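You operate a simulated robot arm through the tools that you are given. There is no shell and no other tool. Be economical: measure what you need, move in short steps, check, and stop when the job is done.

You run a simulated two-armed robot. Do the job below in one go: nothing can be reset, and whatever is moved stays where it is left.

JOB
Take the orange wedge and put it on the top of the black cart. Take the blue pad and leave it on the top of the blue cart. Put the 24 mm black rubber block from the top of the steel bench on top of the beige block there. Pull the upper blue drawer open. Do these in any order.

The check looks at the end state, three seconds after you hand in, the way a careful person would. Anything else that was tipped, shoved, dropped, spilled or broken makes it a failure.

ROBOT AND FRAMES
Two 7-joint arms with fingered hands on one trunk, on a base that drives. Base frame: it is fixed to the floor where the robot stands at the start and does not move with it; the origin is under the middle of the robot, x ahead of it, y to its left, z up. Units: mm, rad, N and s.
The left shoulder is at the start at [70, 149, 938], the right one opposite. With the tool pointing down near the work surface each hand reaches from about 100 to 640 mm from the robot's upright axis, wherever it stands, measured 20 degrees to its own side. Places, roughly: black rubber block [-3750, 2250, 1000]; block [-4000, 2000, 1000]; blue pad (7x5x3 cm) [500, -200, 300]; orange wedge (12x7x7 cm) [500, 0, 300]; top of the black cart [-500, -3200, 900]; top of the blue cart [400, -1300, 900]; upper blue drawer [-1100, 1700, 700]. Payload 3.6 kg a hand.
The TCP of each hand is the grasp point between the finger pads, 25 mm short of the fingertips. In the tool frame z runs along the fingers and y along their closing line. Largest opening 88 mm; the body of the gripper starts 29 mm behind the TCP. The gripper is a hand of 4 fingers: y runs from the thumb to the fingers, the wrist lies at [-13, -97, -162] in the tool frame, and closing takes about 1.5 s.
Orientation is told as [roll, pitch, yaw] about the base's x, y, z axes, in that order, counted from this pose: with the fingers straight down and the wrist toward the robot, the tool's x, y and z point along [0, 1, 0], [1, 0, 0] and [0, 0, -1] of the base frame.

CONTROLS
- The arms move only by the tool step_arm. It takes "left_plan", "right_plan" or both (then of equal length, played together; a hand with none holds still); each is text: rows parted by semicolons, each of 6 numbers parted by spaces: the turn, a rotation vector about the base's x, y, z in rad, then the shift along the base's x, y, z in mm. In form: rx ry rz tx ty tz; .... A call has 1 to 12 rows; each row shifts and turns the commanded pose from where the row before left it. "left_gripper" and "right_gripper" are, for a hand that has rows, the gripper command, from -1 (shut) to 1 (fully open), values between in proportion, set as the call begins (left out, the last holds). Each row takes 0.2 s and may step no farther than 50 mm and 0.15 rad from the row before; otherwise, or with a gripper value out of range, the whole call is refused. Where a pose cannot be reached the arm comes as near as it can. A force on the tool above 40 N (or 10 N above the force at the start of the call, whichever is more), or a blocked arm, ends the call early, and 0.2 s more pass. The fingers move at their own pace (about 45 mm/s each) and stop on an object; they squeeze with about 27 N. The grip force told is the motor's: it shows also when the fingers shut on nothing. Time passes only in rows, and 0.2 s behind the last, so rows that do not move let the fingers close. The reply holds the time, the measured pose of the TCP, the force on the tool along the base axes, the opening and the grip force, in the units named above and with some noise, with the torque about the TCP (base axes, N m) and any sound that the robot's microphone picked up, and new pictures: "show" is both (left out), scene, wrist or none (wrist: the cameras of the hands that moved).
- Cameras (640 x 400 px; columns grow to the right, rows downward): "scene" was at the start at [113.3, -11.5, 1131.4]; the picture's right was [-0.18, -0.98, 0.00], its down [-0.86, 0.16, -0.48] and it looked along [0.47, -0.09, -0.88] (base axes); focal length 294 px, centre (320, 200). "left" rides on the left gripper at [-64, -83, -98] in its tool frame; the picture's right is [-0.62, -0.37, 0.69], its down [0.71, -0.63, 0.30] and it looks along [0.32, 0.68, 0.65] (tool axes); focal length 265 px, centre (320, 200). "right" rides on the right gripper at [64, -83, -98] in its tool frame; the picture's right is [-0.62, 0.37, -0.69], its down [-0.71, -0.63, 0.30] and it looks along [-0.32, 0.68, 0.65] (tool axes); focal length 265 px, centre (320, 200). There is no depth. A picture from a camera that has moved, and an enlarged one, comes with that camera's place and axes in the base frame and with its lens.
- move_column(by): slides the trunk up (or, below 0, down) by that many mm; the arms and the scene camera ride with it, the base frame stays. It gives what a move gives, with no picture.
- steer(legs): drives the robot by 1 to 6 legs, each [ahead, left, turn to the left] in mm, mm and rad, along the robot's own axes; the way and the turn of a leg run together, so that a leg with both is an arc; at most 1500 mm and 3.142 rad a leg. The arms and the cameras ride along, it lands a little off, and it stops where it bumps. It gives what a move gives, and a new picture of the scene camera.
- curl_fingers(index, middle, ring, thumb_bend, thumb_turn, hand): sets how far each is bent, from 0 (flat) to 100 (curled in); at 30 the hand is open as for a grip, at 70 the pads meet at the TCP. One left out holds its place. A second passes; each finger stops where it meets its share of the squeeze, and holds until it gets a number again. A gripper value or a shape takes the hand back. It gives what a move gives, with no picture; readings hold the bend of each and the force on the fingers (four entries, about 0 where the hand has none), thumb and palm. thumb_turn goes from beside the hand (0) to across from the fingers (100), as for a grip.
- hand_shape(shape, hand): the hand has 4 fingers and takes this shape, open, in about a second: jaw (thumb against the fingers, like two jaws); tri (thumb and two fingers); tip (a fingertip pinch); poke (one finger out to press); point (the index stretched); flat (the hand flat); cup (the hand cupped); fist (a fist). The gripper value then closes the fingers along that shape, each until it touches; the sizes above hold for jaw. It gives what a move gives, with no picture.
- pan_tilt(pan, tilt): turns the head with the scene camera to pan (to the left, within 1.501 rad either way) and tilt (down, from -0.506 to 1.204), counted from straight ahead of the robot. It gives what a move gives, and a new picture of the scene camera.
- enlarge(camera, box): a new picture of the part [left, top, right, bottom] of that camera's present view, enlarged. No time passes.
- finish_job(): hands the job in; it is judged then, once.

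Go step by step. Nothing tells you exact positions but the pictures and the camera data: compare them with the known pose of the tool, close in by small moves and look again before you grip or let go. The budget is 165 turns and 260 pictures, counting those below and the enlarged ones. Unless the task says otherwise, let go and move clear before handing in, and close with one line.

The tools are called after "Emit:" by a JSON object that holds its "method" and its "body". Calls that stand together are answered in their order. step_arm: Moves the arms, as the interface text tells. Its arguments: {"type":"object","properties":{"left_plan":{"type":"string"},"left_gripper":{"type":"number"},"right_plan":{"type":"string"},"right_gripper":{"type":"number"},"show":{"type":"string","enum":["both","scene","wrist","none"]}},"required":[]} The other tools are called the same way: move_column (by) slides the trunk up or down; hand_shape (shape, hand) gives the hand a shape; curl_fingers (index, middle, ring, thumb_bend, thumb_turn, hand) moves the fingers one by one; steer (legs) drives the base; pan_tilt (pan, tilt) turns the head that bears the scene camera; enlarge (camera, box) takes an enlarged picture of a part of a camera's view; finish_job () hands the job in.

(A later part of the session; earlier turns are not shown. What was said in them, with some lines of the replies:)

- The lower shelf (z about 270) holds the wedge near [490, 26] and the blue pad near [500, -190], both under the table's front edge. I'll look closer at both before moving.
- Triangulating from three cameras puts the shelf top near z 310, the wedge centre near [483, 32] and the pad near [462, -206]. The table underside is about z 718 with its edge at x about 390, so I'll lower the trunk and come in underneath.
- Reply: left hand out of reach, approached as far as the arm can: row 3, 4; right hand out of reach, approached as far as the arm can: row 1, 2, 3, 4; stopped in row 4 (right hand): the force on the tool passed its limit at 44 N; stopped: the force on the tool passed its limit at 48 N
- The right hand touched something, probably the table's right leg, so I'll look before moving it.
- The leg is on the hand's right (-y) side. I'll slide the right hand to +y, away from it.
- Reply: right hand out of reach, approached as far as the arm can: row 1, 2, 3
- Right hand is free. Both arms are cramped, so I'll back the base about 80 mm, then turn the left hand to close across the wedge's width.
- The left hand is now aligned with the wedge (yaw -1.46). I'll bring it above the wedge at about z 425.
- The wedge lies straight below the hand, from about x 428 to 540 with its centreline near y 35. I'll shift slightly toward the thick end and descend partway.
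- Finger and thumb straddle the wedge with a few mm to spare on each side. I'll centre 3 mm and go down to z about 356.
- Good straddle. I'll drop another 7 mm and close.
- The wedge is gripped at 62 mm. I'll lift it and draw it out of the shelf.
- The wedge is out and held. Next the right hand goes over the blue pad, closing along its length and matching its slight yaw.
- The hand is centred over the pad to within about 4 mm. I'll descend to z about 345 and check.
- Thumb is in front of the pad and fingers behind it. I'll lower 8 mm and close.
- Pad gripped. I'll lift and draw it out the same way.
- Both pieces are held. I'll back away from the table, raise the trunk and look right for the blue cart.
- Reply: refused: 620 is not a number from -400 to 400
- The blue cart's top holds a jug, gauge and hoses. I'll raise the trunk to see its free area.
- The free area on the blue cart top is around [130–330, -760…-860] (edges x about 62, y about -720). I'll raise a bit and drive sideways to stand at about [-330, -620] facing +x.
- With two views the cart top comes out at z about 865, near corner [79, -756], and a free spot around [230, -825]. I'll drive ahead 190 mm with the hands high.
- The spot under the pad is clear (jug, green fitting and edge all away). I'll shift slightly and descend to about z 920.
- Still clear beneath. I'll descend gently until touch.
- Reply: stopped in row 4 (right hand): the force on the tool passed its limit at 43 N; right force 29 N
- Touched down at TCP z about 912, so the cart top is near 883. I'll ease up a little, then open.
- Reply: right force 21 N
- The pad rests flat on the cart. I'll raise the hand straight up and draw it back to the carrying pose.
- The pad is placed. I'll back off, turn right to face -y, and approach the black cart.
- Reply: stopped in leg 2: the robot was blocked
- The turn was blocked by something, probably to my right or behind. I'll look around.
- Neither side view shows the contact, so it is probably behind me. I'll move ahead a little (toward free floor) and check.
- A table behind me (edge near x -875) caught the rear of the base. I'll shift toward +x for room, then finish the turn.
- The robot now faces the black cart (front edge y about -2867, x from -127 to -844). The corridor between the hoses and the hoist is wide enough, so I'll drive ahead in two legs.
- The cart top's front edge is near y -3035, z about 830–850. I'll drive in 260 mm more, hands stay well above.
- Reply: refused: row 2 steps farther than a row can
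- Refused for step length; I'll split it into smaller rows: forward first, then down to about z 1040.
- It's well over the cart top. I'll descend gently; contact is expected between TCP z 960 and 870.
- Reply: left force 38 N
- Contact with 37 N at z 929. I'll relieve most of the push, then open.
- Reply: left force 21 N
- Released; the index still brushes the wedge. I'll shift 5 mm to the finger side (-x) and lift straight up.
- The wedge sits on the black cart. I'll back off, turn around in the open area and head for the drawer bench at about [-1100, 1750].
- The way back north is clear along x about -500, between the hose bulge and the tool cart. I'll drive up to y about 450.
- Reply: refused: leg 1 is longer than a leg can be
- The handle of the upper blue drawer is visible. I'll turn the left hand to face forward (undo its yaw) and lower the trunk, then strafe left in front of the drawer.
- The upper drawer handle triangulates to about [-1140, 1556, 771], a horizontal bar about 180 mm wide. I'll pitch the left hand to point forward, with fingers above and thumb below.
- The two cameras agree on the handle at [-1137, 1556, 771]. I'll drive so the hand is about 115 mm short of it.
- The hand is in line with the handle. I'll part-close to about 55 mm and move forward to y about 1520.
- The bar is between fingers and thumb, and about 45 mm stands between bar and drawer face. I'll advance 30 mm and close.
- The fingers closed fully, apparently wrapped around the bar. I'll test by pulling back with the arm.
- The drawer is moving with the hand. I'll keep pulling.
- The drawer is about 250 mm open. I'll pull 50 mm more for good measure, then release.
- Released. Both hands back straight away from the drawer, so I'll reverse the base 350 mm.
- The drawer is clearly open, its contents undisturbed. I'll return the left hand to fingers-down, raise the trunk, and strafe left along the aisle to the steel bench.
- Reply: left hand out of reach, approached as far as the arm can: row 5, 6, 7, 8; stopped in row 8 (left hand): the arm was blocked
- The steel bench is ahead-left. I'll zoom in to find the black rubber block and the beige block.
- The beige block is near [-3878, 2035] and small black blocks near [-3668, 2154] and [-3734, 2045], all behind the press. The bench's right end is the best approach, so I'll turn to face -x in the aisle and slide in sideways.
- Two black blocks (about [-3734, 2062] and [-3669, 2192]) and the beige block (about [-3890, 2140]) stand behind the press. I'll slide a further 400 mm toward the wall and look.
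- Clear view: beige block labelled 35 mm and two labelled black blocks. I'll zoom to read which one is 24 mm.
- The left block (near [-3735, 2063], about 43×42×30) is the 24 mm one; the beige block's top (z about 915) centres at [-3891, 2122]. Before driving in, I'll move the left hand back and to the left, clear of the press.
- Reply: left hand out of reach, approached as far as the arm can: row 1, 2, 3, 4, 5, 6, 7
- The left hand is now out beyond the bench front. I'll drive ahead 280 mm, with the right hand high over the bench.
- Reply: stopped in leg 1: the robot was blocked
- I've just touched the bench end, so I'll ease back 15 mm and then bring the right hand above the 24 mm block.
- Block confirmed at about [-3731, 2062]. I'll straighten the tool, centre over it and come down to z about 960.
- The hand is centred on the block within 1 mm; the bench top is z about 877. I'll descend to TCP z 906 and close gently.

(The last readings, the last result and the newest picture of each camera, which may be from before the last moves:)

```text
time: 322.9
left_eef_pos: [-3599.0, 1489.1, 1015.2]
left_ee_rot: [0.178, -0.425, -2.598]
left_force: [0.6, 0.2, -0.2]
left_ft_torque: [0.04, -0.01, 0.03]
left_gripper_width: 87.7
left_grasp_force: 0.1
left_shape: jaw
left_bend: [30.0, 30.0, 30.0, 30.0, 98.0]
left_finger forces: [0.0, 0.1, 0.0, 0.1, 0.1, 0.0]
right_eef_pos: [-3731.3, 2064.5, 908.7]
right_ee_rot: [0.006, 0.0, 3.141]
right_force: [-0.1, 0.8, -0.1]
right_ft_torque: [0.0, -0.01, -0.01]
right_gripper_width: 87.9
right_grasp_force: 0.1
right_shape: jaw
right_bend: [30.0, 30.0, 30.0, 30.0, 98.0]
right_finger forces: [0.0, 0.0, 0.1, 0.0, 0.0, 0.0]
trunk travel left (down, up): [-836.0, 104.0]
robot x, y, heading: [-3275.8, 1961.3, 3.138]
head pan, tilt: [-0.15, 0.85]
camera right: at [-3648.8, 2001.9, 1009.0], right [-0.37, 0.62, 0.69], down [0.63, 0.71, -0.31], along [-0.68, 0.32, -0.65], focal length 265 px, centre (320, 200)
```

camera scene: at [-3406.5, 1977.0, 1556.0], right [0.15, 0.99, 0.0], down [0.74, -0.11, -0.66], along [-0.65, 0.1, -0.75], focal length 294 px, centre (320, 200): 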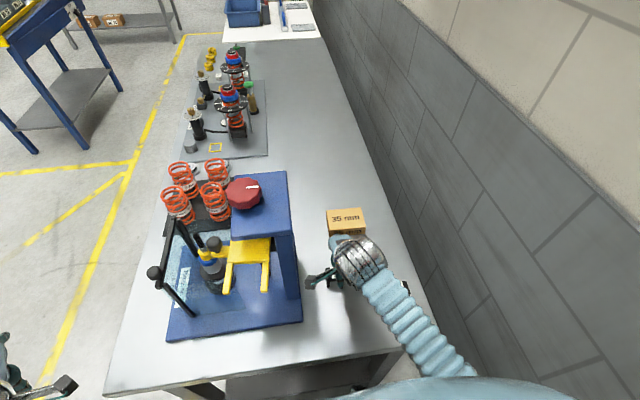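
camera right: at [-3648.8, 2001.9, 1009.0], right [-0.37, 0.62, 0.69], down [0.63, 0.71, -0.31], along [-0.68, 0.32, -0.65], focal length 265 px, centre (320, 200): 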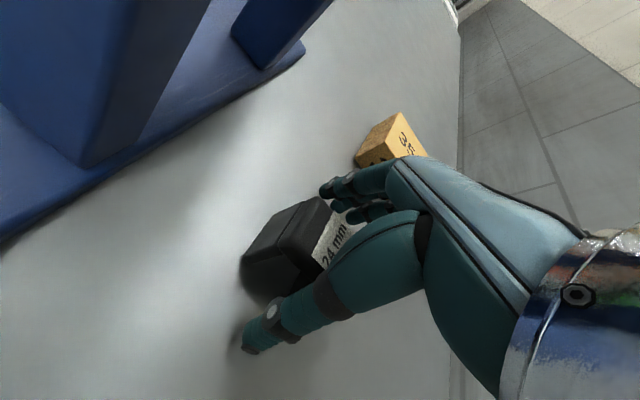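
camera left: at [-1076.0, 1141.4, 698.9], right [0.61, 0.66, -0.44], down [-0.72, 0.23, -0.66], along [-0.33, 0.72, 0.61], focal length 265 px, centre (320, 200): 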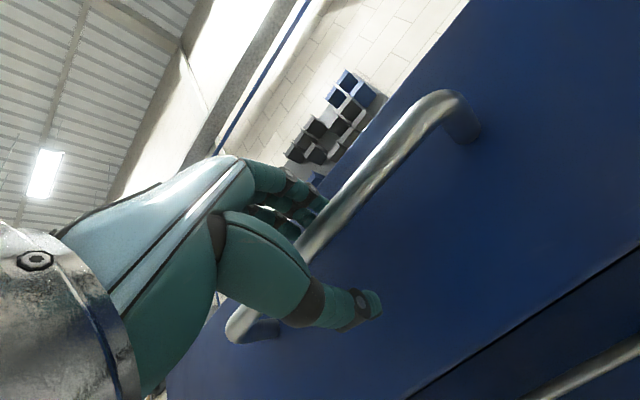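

Emit:
{"method": "step_arm", "body": {"right_plan": "0 0 0 0 0 0;0 0 0 0 0 0;0 0 0 0 0 0;0 0 0 0 0 0;0 0 0 0 0 0;0 0 0 0 0 0;0 0 0 0 0 0", "right_gripper": -1, "show": "wrist"}}

```text
time: 324.4
left_eef_pos: [-3598.2, 1488.7, 1016.3]
left_ee_rot: [0.179, -0.425, -2.596]
left_force: [-0.3, 0.3, 0.3]
left_ft_torque: [-0.01, 0.0, 0.02]
left_gripper_width: 87.5
left_grasp_force: 0.0
left_shape: jaw
left_bend: [30.0, 30.0, 30.0, 30.0, 98.0]
left_finger forces: [0.1, 0.0, 0.0, 0.0, 0.0, 0.0]
right_eef_pos: [-3730.8, 2064.1, 908.1]
right_ee_rot: [0.005, -0.002, 3.142]
right_force: [0.4, -0.5, -0.7]
right_ft_torque: [-0.03, -0.01, 0.02]
right_gripper_width: 23.3
right_grasp_force: 26.8
right_shape: jaw
right_bend: [73.0, 55.0, 65.0, 83.0, 100.0]
right_finger forces: [20.4, 5.8, 0.5, 0.0, 21.5, 0.0]
trunk travel left (down, up): [-836.0, 104.0]
robot x, y, heading: [-3277.5, 1963.7, 3.142]
head pan, tilt: [-0.15, 0.85]
camera right: at [-3648.4, 2001.9, 1009.2], right [-0.37, 0.62, 0.69], down [0.63, 0.71, -0.31], along [-0.68, 0.32, -0.65], focal length 265 px, centre (320, 200)
```

right: 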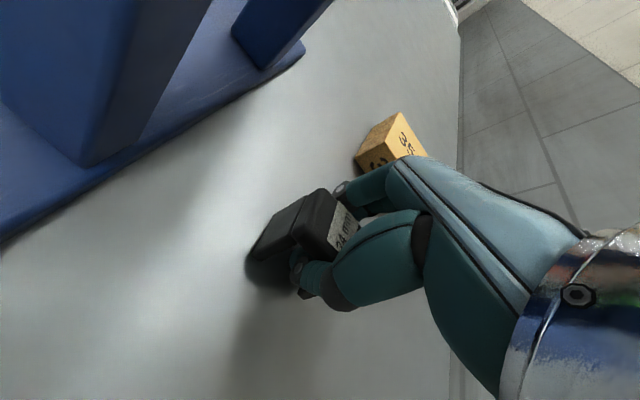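

It's gripped, though the fingers closed further than expected; the thumb may have entered the channel. I'll lift a little and look.

Emit:
{"method": "step_arm", "body": {"right_plan": "0 0 0 0 0 10;0 0 0 0 0 15;0 0 0 0 0 15;0 0 0 0 0 15;0 0 0 0 0 0", "show": "wrist"}}

Emit:
{"method": "enlarge", "body": {"camera": "right", "box": [220, 120, 420, 320]}}

Emit:
{"method": "enlarge", "body": {"camera": "scene", "box": [290, 190, 430, 320]}}

```text
time: 325.6
left_eef_pos: [-3598.1, 1489.3, 1015.1]
left_ee_rot: [0.178, -0.424, -2.599]
left_force: [0.5, -0.5, -0.5]
left_ft_torque: [0.01, 0.01, 0.02]
left_gripper_width: 87.8
left_grasp_force: 0.2
left_shape: jaw
left_bend: [30.0, 30.0, 30.0, 30.0, 98.0]
left_finger forces: [0.0, 0.0, 0.1, 0.1, 0.0, 0.0]
right_eef_pos: [-3730.4, 2065.2, 962.2]
right_ee_rot: [0.006, 0.0, 3.141]
right_force: [-0.3, -0.3, -0.3]
right_ft_torque: [0.03, -0.02, -0.02]
right_gripper_width: 23.3
right_grasp_force: 26.7
right_shape: jaw
right_bend: [73.0, 56.0, 71.0, 83.0, 100.0]
right_finger forces: [20.2, 5.7, 1.0, 0.1, 21.5, 0.0]
trunk travel left (down, up): [-836.0, 104.0]
robot x, y, heading: [-3278.5, 1966.1, 3.136]
head pan, tilt: [-0.15, 0.85]
camera right: at [-3647.6, 2000.6, 1063.0], right [-0.37, 0.62, 0.69], down [0.63, 0.71, -0.31], along [-0.68, 0.32, -0.65], focal length 265 px, centre (320, 200)
```

right: 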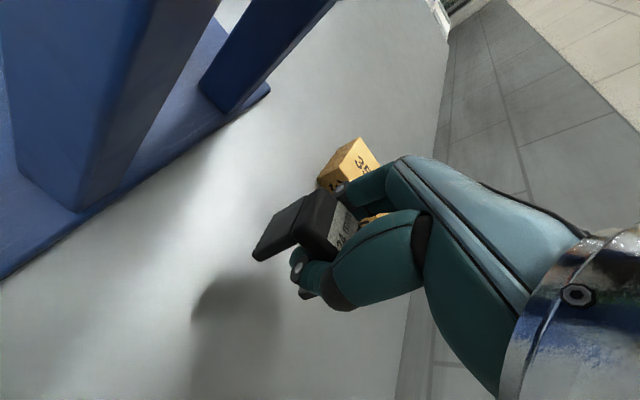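

```text
2.00 times, centred on (320, 220) of right
camera zoom: at [-3647.6, 2000.6, 1063.0], right [-0.37, 0.62, 0.69], down [0.63, 0.71, -0.31], along [-0.68, 0.32, -0.65], focal length 531 px, centre (320, 160)
```

zoom: 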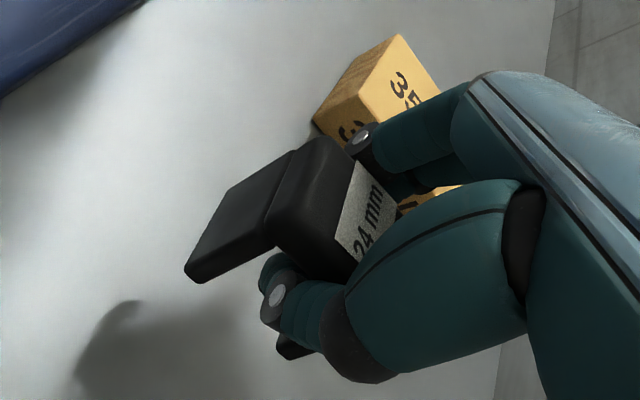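

```text
3.08 times, centred on (360, 255) of scene
camera zoom: at [-3405.2, 1977.7, 1556.1], right [0.15, 0.99, 0.0], down [0.74, -0.11, -0.66], along [-0.65, 0.1, -0.75], focal length 903 px, centre (197, 31)
```

zoom: 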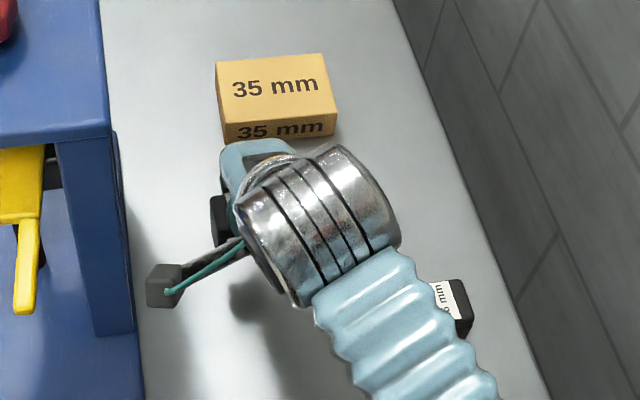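

Block is upright and firmly held, bottom about 31 mm below the TCP. The beige top centres at [-3886, 2122], z about 912. Moving over it at safe height.

Emit:
{"method": "step_arm", "body": {"right_plan": "0 0 0 0 0 30;0 0 0 -20 5 10;0 0 0 -30 12 0;0 0 0 -30 12 0;0 0 0 -30 12 0;0 0 0 -25 10 0;0 0 0 -18 6 0;0 0 0 0 0 0", "show": "both"}}

Emit:
{"method": "enlarge", "body": {"camera": "scene", "box": [290, 160, 430, 260]}}

```text
time: 327.4
left_eef_pos: [-3598.5, 1490.7, 1015.8]
left_ee_rot: [0.18, -0.424, -2.596]
left_force: [-0.2, -0.2, 0.0]
left_ft_torque: [0.01, 0.04, 0.01]
left_gripper_width: 87.8
left_grasp_force: 0.1
left_shape: jaw
left_bend: [30.0, 30.0, 30.0, 30.0, 98.0]
left_finger forces: [0.1, 0.1, 0.0, 0.0, 0.0, 0.1]
right_eef_pos: [-3886.3, 2120.9, 1004.7]
right_ee_rot: [0.005, -0.003, -3.142]
right_force: [-1.1, -0.3, 0.3]
right_ft_torque: [0.0, 0.0, 0.0]
right_gripper_width: 22.8
right_grasp_force: 27.2
right_shape: jaw
right_bend: [73.0, 56.0, 71.0, 84.0, 100.0]
right_finger forces: [20.3, 5.7, 0.9, 0.0, 21.1, 0.0]
trunk travel left (down, up): [-836.0, 104.0]
robot x, y, heading: [-3275.1, 1963.2, 3.136]
head pan, tilt: [-0.15, 0.85]
camera scene: at [-3404.6, 1977.4, 1556.2], right [0.15, 0.99, 0.0], down [0.74, -0.11, -0.66], along [-0.65, 0.1, -0.75], focal length 294 px, centre (320, 200)
camera right: at [-3803.4, 2058.3, 1104.5], right [-0.37, 0.62, 0.69], down [0.63, 0.71, -0.31], along [-0.69, 0.32, -0.65], focal length 265 px, centre (320, 200)
```

scene: 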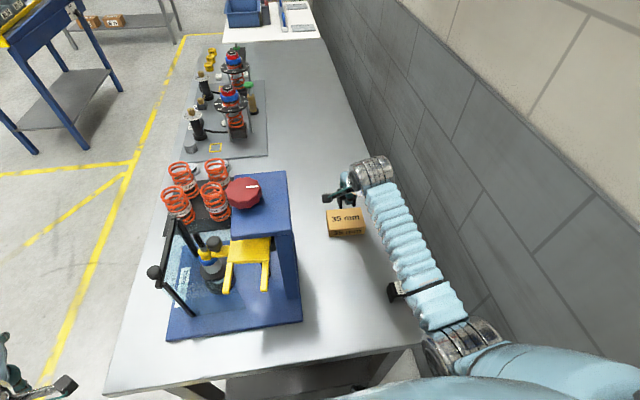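
right: 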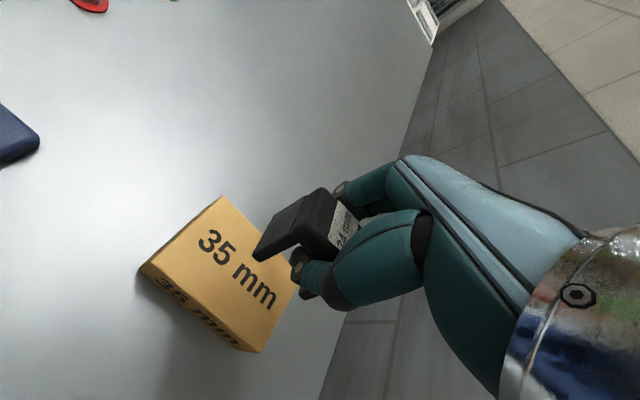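

```text
4.00 times, centred on (360, 210) of scene
camera zoom: at [-3404.6, 1977.4, 1556.2], right [0.15, 0.99, 0.0], down [0.74, -0.11, -0.66], along [-0.65, 0.1, -0.75], focal length 1174 px, centre (160, 160)
```

zoom: 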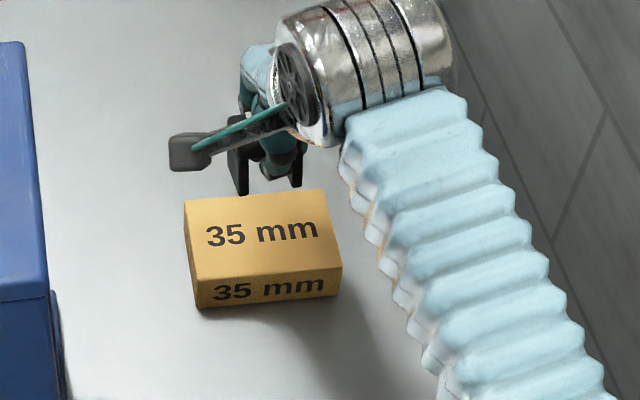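

It's centred over the beige block. Descending gently: contact is expected at TCP z about 943.

Emit:
{"method": "step_arm", "body": {"right_plan": "0 0 0 0 0 -15;0 0 0 0 0 -15;0 0 0 0 0 -12;0 0 0 0 0 -6;0 0 0 0 0 -4;0 0 0 0 0 -3;0 0 0 0 0 0", "show": "both"}}

Emit:
{"method": "enlarge", "body": {"camera": "scene", "box": [290, 160, 430, 260]}}

```text
time: 329.1
left_eef_pos: [-3598.7, 1488.4, 1015.4]
left_ee_rot: [0.177, -0.423, -2.597]
left_force: [0.5, 0.8, -0.3]
left_ft_torque: [0.0, -0.02, -0.03]
left_gripper_width: 87.5
left_grasp_force: 0.1
left_shape: jaw
left_bend: [30.0, 30.0, 30.0, 30.0, 98.0]
left_finger forces: [0.0, 0.0, 0.0, 0.0, 0.0, 0.0]
right_eef_pos: [-3884.8, 2122.4, 945.7]
right_ee_rot: [0.003, -0.002, 3.142]
right_force: [-0.3, 0.2, -1.1]
right_ft_torque: [0.01, 0.04, -0.02]
right_gripper_width: 23.2
right_grasp_force: 26.6
right_shape: jaw
right_bend: [73.0, 56.0, 71.0, 84.0, 100.0]
right_finger forces: [20.4, 5.6, 1.1, 0.1, 20.8, 0.0]
trunk travel left (down, up): [-836.0, 104.0]
robot x, y, heading: [-3278.5, 1962.6, 3.136]
head pan, tilt: [-0.15, 0.85]
camera scene: at [-3405.4, 1977.7, 1556.1], right [0.15, 0.99, 0.0], down [0.74, -0.11, -0.66], along [-0.65, 0.1, -0.75], focal length 294 px, centre (320, 200)
camera right: at [-3802.1, 2059.6, 1046.9], right [-0.37, 0.62, 0.69], down [0.63, 0.71, -0.31], along [-0.69, 0.32, -0.65], focal length 265 px, centre (320, 200)
```

scene: 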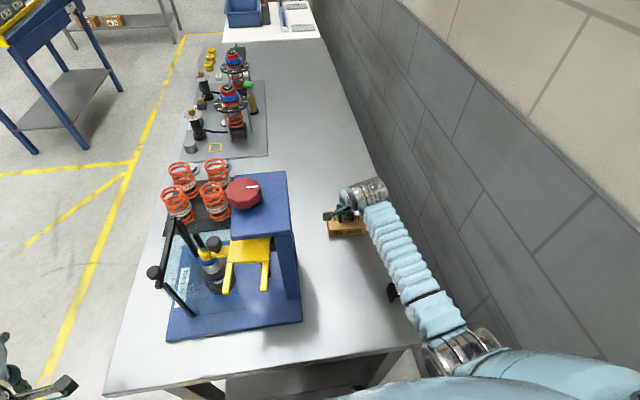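
right: 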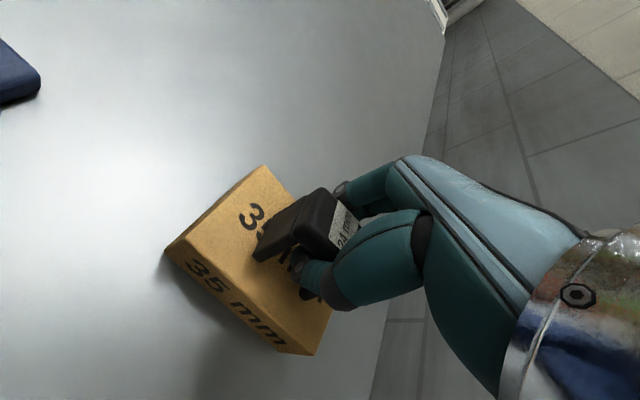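

```text
4.00 times, centred on (360, 210) of scene
camera zoom: at [-3405.4, 1977.7, 1556.1], right [0.15, 0.99, 0.0], down [0.74, -0.11, -0.66], along [-0.65, 0.1, -0.75], focal length 1174 px, centre (160, 160)
```

zoom: 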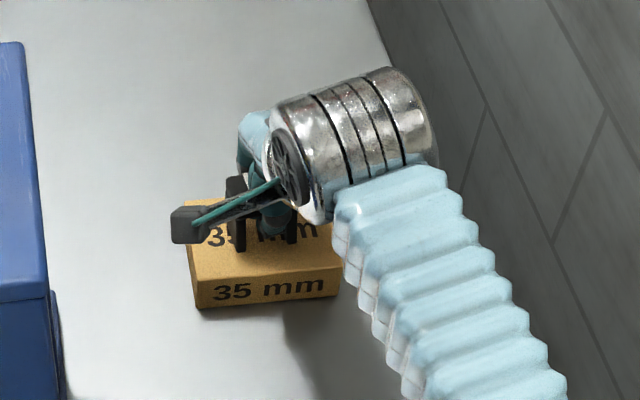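

Nearly touching. I'll go down 2 mm at a time.

Emit:
{"method": "step_arm", "body": {"right_plan": "0 0 0 0 0 -2;0 0 0 0 0 -1;0 0 0 0 0 0", "show": "none"}}

Emit:
{"method": "enlarge", "body": {"camera": "right", "box": [180, 150, 380, 360]}}

```text
time: 329.9
left_eef_pos: [-3599.6, 1489.0, 1016.7]
left_ee_rot: [0.178, -0.424, -2.596]
left_force: [0.8, -0.4, -0.9]
left_ft_torque: [0.01, 0.0, 0.03]
left_gripper_width: 87.7
left_grasp_force: 0.1
left_shape: jaw
left_bend: [30.0, 30.0, 30.0, 30.0, 98.0]
left_finger forces: [0.0, 0.0, 0.0, 0.1, 0.1, 0.1]
right_eef_pos: [-3884.0, 2122.3, 944.9]
right_ee_rot: [0.006, 0.0, 3.141]
right_force: [0.6, 0.0, 1.2]
right_ft_torque: [-0.04, -0.01, -0.02]
right_gripper_width: 23.1
right_grasp_force: 26.2
right_shape: jaw
right_bend: [73.0, 56.0, 71.0, 84.0, 100.0]
right_finger forces: [20.0, 5.9, 0.9, 0.0, 20.7, 0.1]
trunk travel left (down, up): [-836.0, 104.0]
robot x, y, heading: [-3278.2, 1966.2, 3.138]
head pan, tilt: [-0.15, 0.85]
```

```text
1.90 times, centred on (280, 255) of right
camera zoom: at [-3801.9, 2059.5, 1043.9], right [-0.37, 0.62, 0.69], down [0.63, 0.71, -0.31], along [-0.69, 0.32, -0.65], focal length 506 px, centre (396, 95)
```

zoom: 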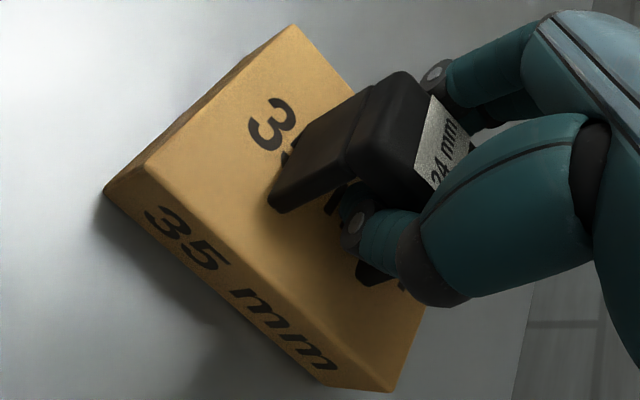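

Emit:
{"method": "step_arm", "body": {"right_plan": "0 0 0 0 0 -2;0 0 0 0 0 0", "show": "none"}}

Emit:
{"method": "step_arm", "body": {"right_plan": "0 0 0 0 0 -2;0 0 0 0 0 0", "show": "none"}}

```text
time: 330.4
left_eef_pos: [-3597.2, 1489.6, 1017.2]
left_ee_rot: [0.178, -0.423, -2.596]
left_force: [-0.4, 0.5, 0.1]
left_ft_torque: [0.0, 0.02, -0.02]
left_gripper_width: 87.5
left_grasp_force: 0.1
left_shape: jaw
left_bend: [30.0, 30.0, 30.0, 30.0, 98.0]
left_finger forces: [0.0, 0.0, 0.0, 0.0, 0.0, 0.0]
right_eef_pos: [-3884.9, 2121.3, 945.9]
right_ee_rot: [0.005, -0.005, 3.142]
right_force: [-0.3, 0.9, 3.1]
right_ft_torque: [-0.06, 0.04, 0.03]
right_gripper_width: 23.4
right_grasp_force: 27.3
right_shape: jaw
right_bend: [74.0, 56.0, 71.0, 84.0, 100.0]
right_finger forces: [19.5, 6.0, 0.9, 0.1, 20.7, 0.1]
trunk travel left (down, up): [-836.0, 104.0]
robot x, y, heading: [-3276.1, 1966.8, 3.137]
head pan, tilt: [-0.15, 0.85]
```

```text
time: 331.1
left_eef_pos: [-3596.5, 1489.7, 1016.8]
left_ee_rot: [0.178, -0.426, -2.595]
left_force: [0.4, -0.3, -1.2]
left_ft_torque: [0.02, -0.02, 0.0]
left_gripper_width: 87.8
left_grasp_force: 0.1
left_shape: jaw
left_bend: [30.0, 30.0, 30.0, 30.0, 98.0]
left_finger forces: [0.0, 0.0, 0.1, 0.0, 0.0, 0.0]
right_eef_pos: [-3884.3, 2121.6, 943.0]
right_ee_rot: [0.005, -0.007, 3.142]
right_force: [0.1, 1.6, 10.5]
right_ft_torque: [-0.05, 0.15, -0.03]
right_gripper_width: 23.6
right_grasp_force: 26.9
right_shape: jaw
right_bend: [74.0, 56.0, 71.0, 84.0, 100.0]
right_finger forces: [18.2, 6.3, 1.4, 0.0, 21.0, 0.0]
trunk travel left (down, up): [-836.0, 104.0]
robot x, y, heading: [-3273.1, 1963.2, 3.142]
head pan, tilt: [-0.15, 0.85]
```

Contact at 10 N, seated. I'll open slowly in two stages.

Emit:
{"method": "step_arm", "body": {"right_plan": "0 0 0 0 0 1;0 0 0 0 0 0;0 0 0 0 0 0;0 0 0 0 0 0;0 0 0 0 0 0;0 0 0 0 0 0;0 0 0 0 0 0;0 0 0 0 0 0", "right_gripper": 1, "show": "wrist"}}

Emit:
{"method": "enlarge", "body": {"camera": "right", "box": [180, 150, 380, 360]}}

```text
time: 332.9
left_eef_pos: [-3598.8, 1489.1, 1014.9]
left_ee_rot: [0.178, -0.422, -2.597]
left_force: [-0.6, -1.1, 0.0]
left_ft_torque: [0.0, -0.02, 0.02]
left_gripper_width: 87.7
left_grasp_force: 0.1
left_shape: jaw
left_bend: [30.0, 30.0, 30.0, 30.0, 98.0]
left_finger forces: [0.0, 0.0, 0.0, 0.1, 0.0, 0.1]
right_eef_pos: [-3884.3, 2121.2, 941.3]
right_ee_rot: [0.005, 0.0, 3.142]
right_force: [0.3, -0.4, 0.5]
right_ft_torque: [0.04, 0.02, -0.01]
right_gripper_width: 87.4
right_grasp_force: 0.1
right_shape: jaw
right_bend: [30.0, 30.0, 30.0, 30.0, 98.0]
right_finger forces: [0.0, 0.0, 0.0, 0.1, 0.0, 0.1]
trunk travel left (down, up): [-836.0, 104.0]
robot x, y, heading: [-3275.5, 1965.5, 3.138]
head pan, tilt: [-0.15, 0.85]
camera right: at [-3802.4, 2058.4, 1041.5], right [-0.37, 0.62, 0.69], down [0.63, 0.71, -0.31], along [-0.68, 0.32, -0.65], focal length 265 px, centre (320, 200)
```

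right: 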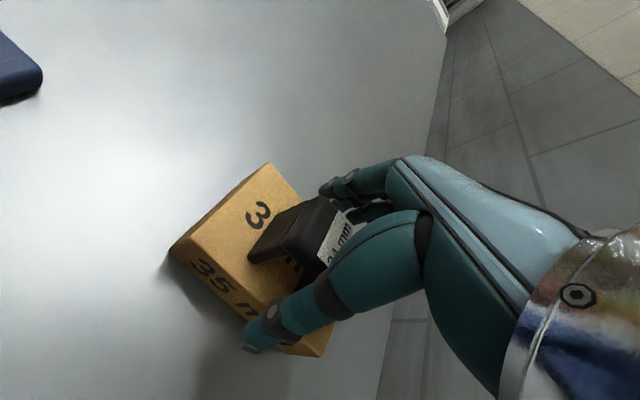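

```text
1.90 times, centred on (280, 255) of right
camera zoom: at [-3802.4, 2058.4, 1041.5], right [-0.37, 0.62, 0.69], down [0.63, 0.71, -0.31], along [-0.68, 0.32, -0.65], focal length 506 px, centre (396, 95)
```

zoom: 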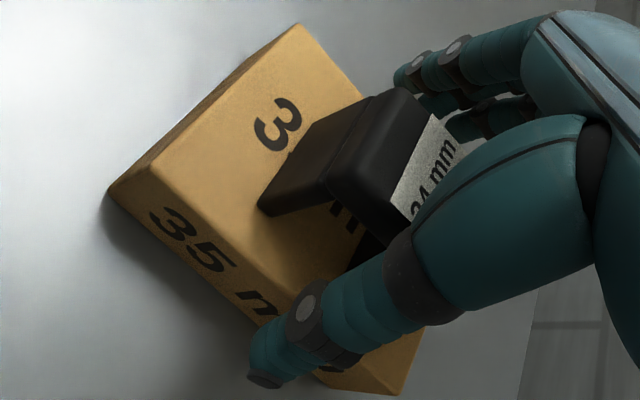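

The block sits flat on the beige block. I'll lift straight up and draw back.

Emit:
{"method": "step_arm", "body": {"right_plan": "0 0 0 0 0 10;0 0 0 0 0 20;0 0 0 0 0 30;0 0 0 0 0 40;0 0 0 0 0 45;0 0 0 20 -5 40;0 0 0 35 -5 20;0 0 0 40 0 0;0 0 0 40 0 0;0 0 0 0 0 0", "show": "scene"}}

Emit:
{"method": "enlarge", "body": {"camera": "scene", "box": [290, 180, 450, 320]}}

```text
time: 335.1
left_eef_pos: [-3598.6, 1488.8, 1015.5]
left_ee_rot: [0.178, -0.425, -2.597]
left_force: [-0.1, 0.4, 0.3]
left_ft_torque: [-0.03, 0.05, 0.03]
left_gripper_width: 87.5
left_grasp_force: 0.1
left_shape: jaw
left_bend: [30.0, 30.0, 30.0, 30.0, 98.0]
left_finger forces: [0.0, 0.0, 0.0, 0.1, 0.1, 0.0]
right_eef_pos: [-3746.5, 2108.8, 1145.8]
right_ee_rot: [0.006, -0.001, 3.141]
right_force: [0.0, 0.1, -0.5]
right_ft_torque: [0.0, -0.01, 0.0]
right_gripper_width: 87.7
right_grasp_force: 0.0
right_shape: jaw
right_bend: [30.0, 30.0, 30.0, 30.0, 98.0]
right_finger forces: [0.0, 0.1, 0.1, 0.0, 0.0, 0.0]
trunk travel left (down, up): [-836.0, 104.0]
robot x, y, heading: [-3274.8, 1965.6, 3.137]
head pan, tilt: [-0.15, 0.85]
camera scene: at [-3405.6, 1977.2, 1556.1], right [0.15, 0.99, 0.0], down [0.74, -0.11, -0.66], along [-0.65, 0.1, -0.75], focal length 294 px, centre (320, 200)
```

scene: 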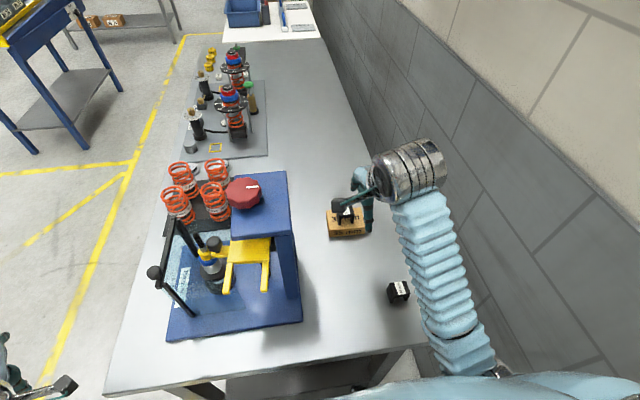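

```text
2.86 times, centred on (370, 250) of scene
camera zoom: at [-3405.6, 1977.2, 1556.1], right [0.15, 0.99, 0.0], down [0.74, -0.11, -0.66], along [-0.65, 0.1, -0.75], focal length 839 px, centre (177, 57)
```

zoom: 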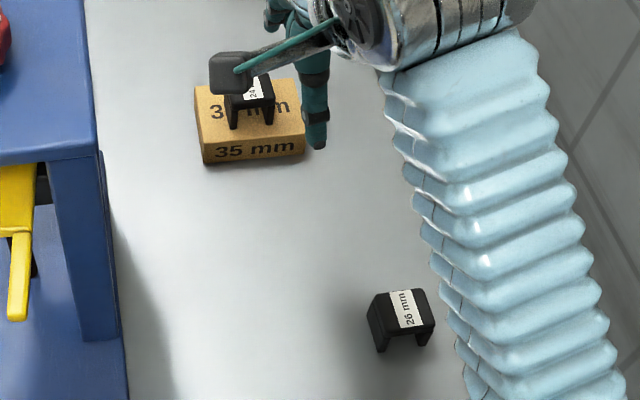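

The 24 mm block rests squarely on the beige block and everything around is upright. I'll back the robot clear and take a last look.

Emit:
{"method": "steer", "body": {"legs": [[-200, 0, 0]]}}

Emit:
{"method": "enlarge", "body": {"camera": "scene", "box": [240, 120, 440, 280]}}

```text
time: 338.1
left_eef_pos: [-3408.4, 1486.3, 1014.8]
left_ee_rot: [0.177, -0.423, -2.597]
left_force: [-0.2, 0.0, -1.5]
left_ft_torque: [0.01, 0.02, -0.02]
left_gripper_width: 87.8
left_grasp_force: 0.1
left_shape: jaw
left_bend: [30.0, 30.0, 30.0, 30.0, 98.0]
left_finger forces: [0.0, 0.0, 0.1, 0.0, 0.0, 0.1]
right_eef_pos: [-3557.3, 2106.2, 1147.2]
right_ee_rot: [0.006, -0.004, -3.139]
right_force: [0.4, 0.3, 0.2]
right_ft_torque: [0.0, 0.0, -0.04]
right_gripper_width: 87.8
right_grasp_force: 0.1
right_shape: jaw
right_bend: [30.0, 30.0, 30.0, 30.0, 98.0]
right_finger forces: [0.0, 0.1, 0.0, 0.0, 0.0, 0.0]
trunk travel left (down, up): [-836.0, 104.0]
robot x, y, heading: [-3083.8, 1961.9, 3.138]
head pan, tilt: [-0.15, 0.85]
camera scene: at [-3212.4, 1974.8, 1556.2], right [0.15, 0.99, 0.0], down [0.74, -0.11, -0.66], along [-0.65, 0.1, -0.75], focal length 294 px, centre (320, 200)
```

scene: 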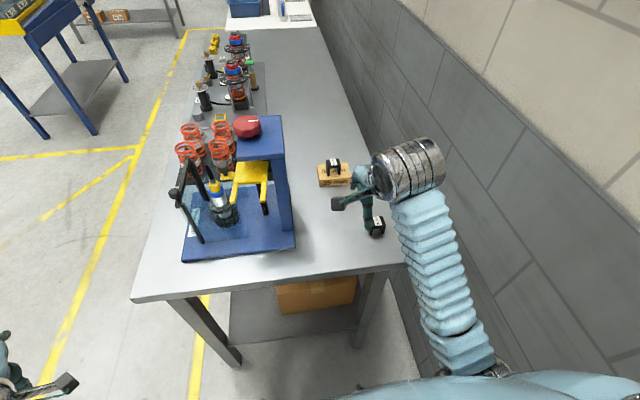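

```text
2.50 times, centred on (340, 200) of scene
camera zoom: at [-3212.4, 1974.8, 1556.2], right [0.15, 0.99, 0.0], down [0.74, -0.11, -0.66], along [-0.65, 0.1, -0.75], focal length 734 px, centre (270, 200)
```

zoom: 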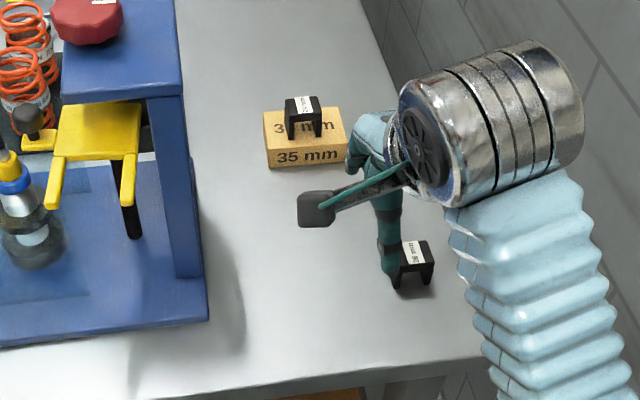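

All four jobs look done: the block is stable on the beige block, the drawer is open, and the pad and wedge are on their carts. Both hands are empty and clear, so I'm handing in.

Emit:
{"method": "finish_job", "body": {}}

```text
The job is handed in.
```

I finished all four jobs and handed in: the orange wedge is on the black cart, the blue pad is on the blue cart, the 24 mm block is on the beige block, and the upper blue drawer is open about 300 mm. On the way I bumped the shelf table's right leg, the tool cart and the end of the steel bench. Nothing looked tipped or shifted afterwards, but I had no earlier view of the tool cart to compare.
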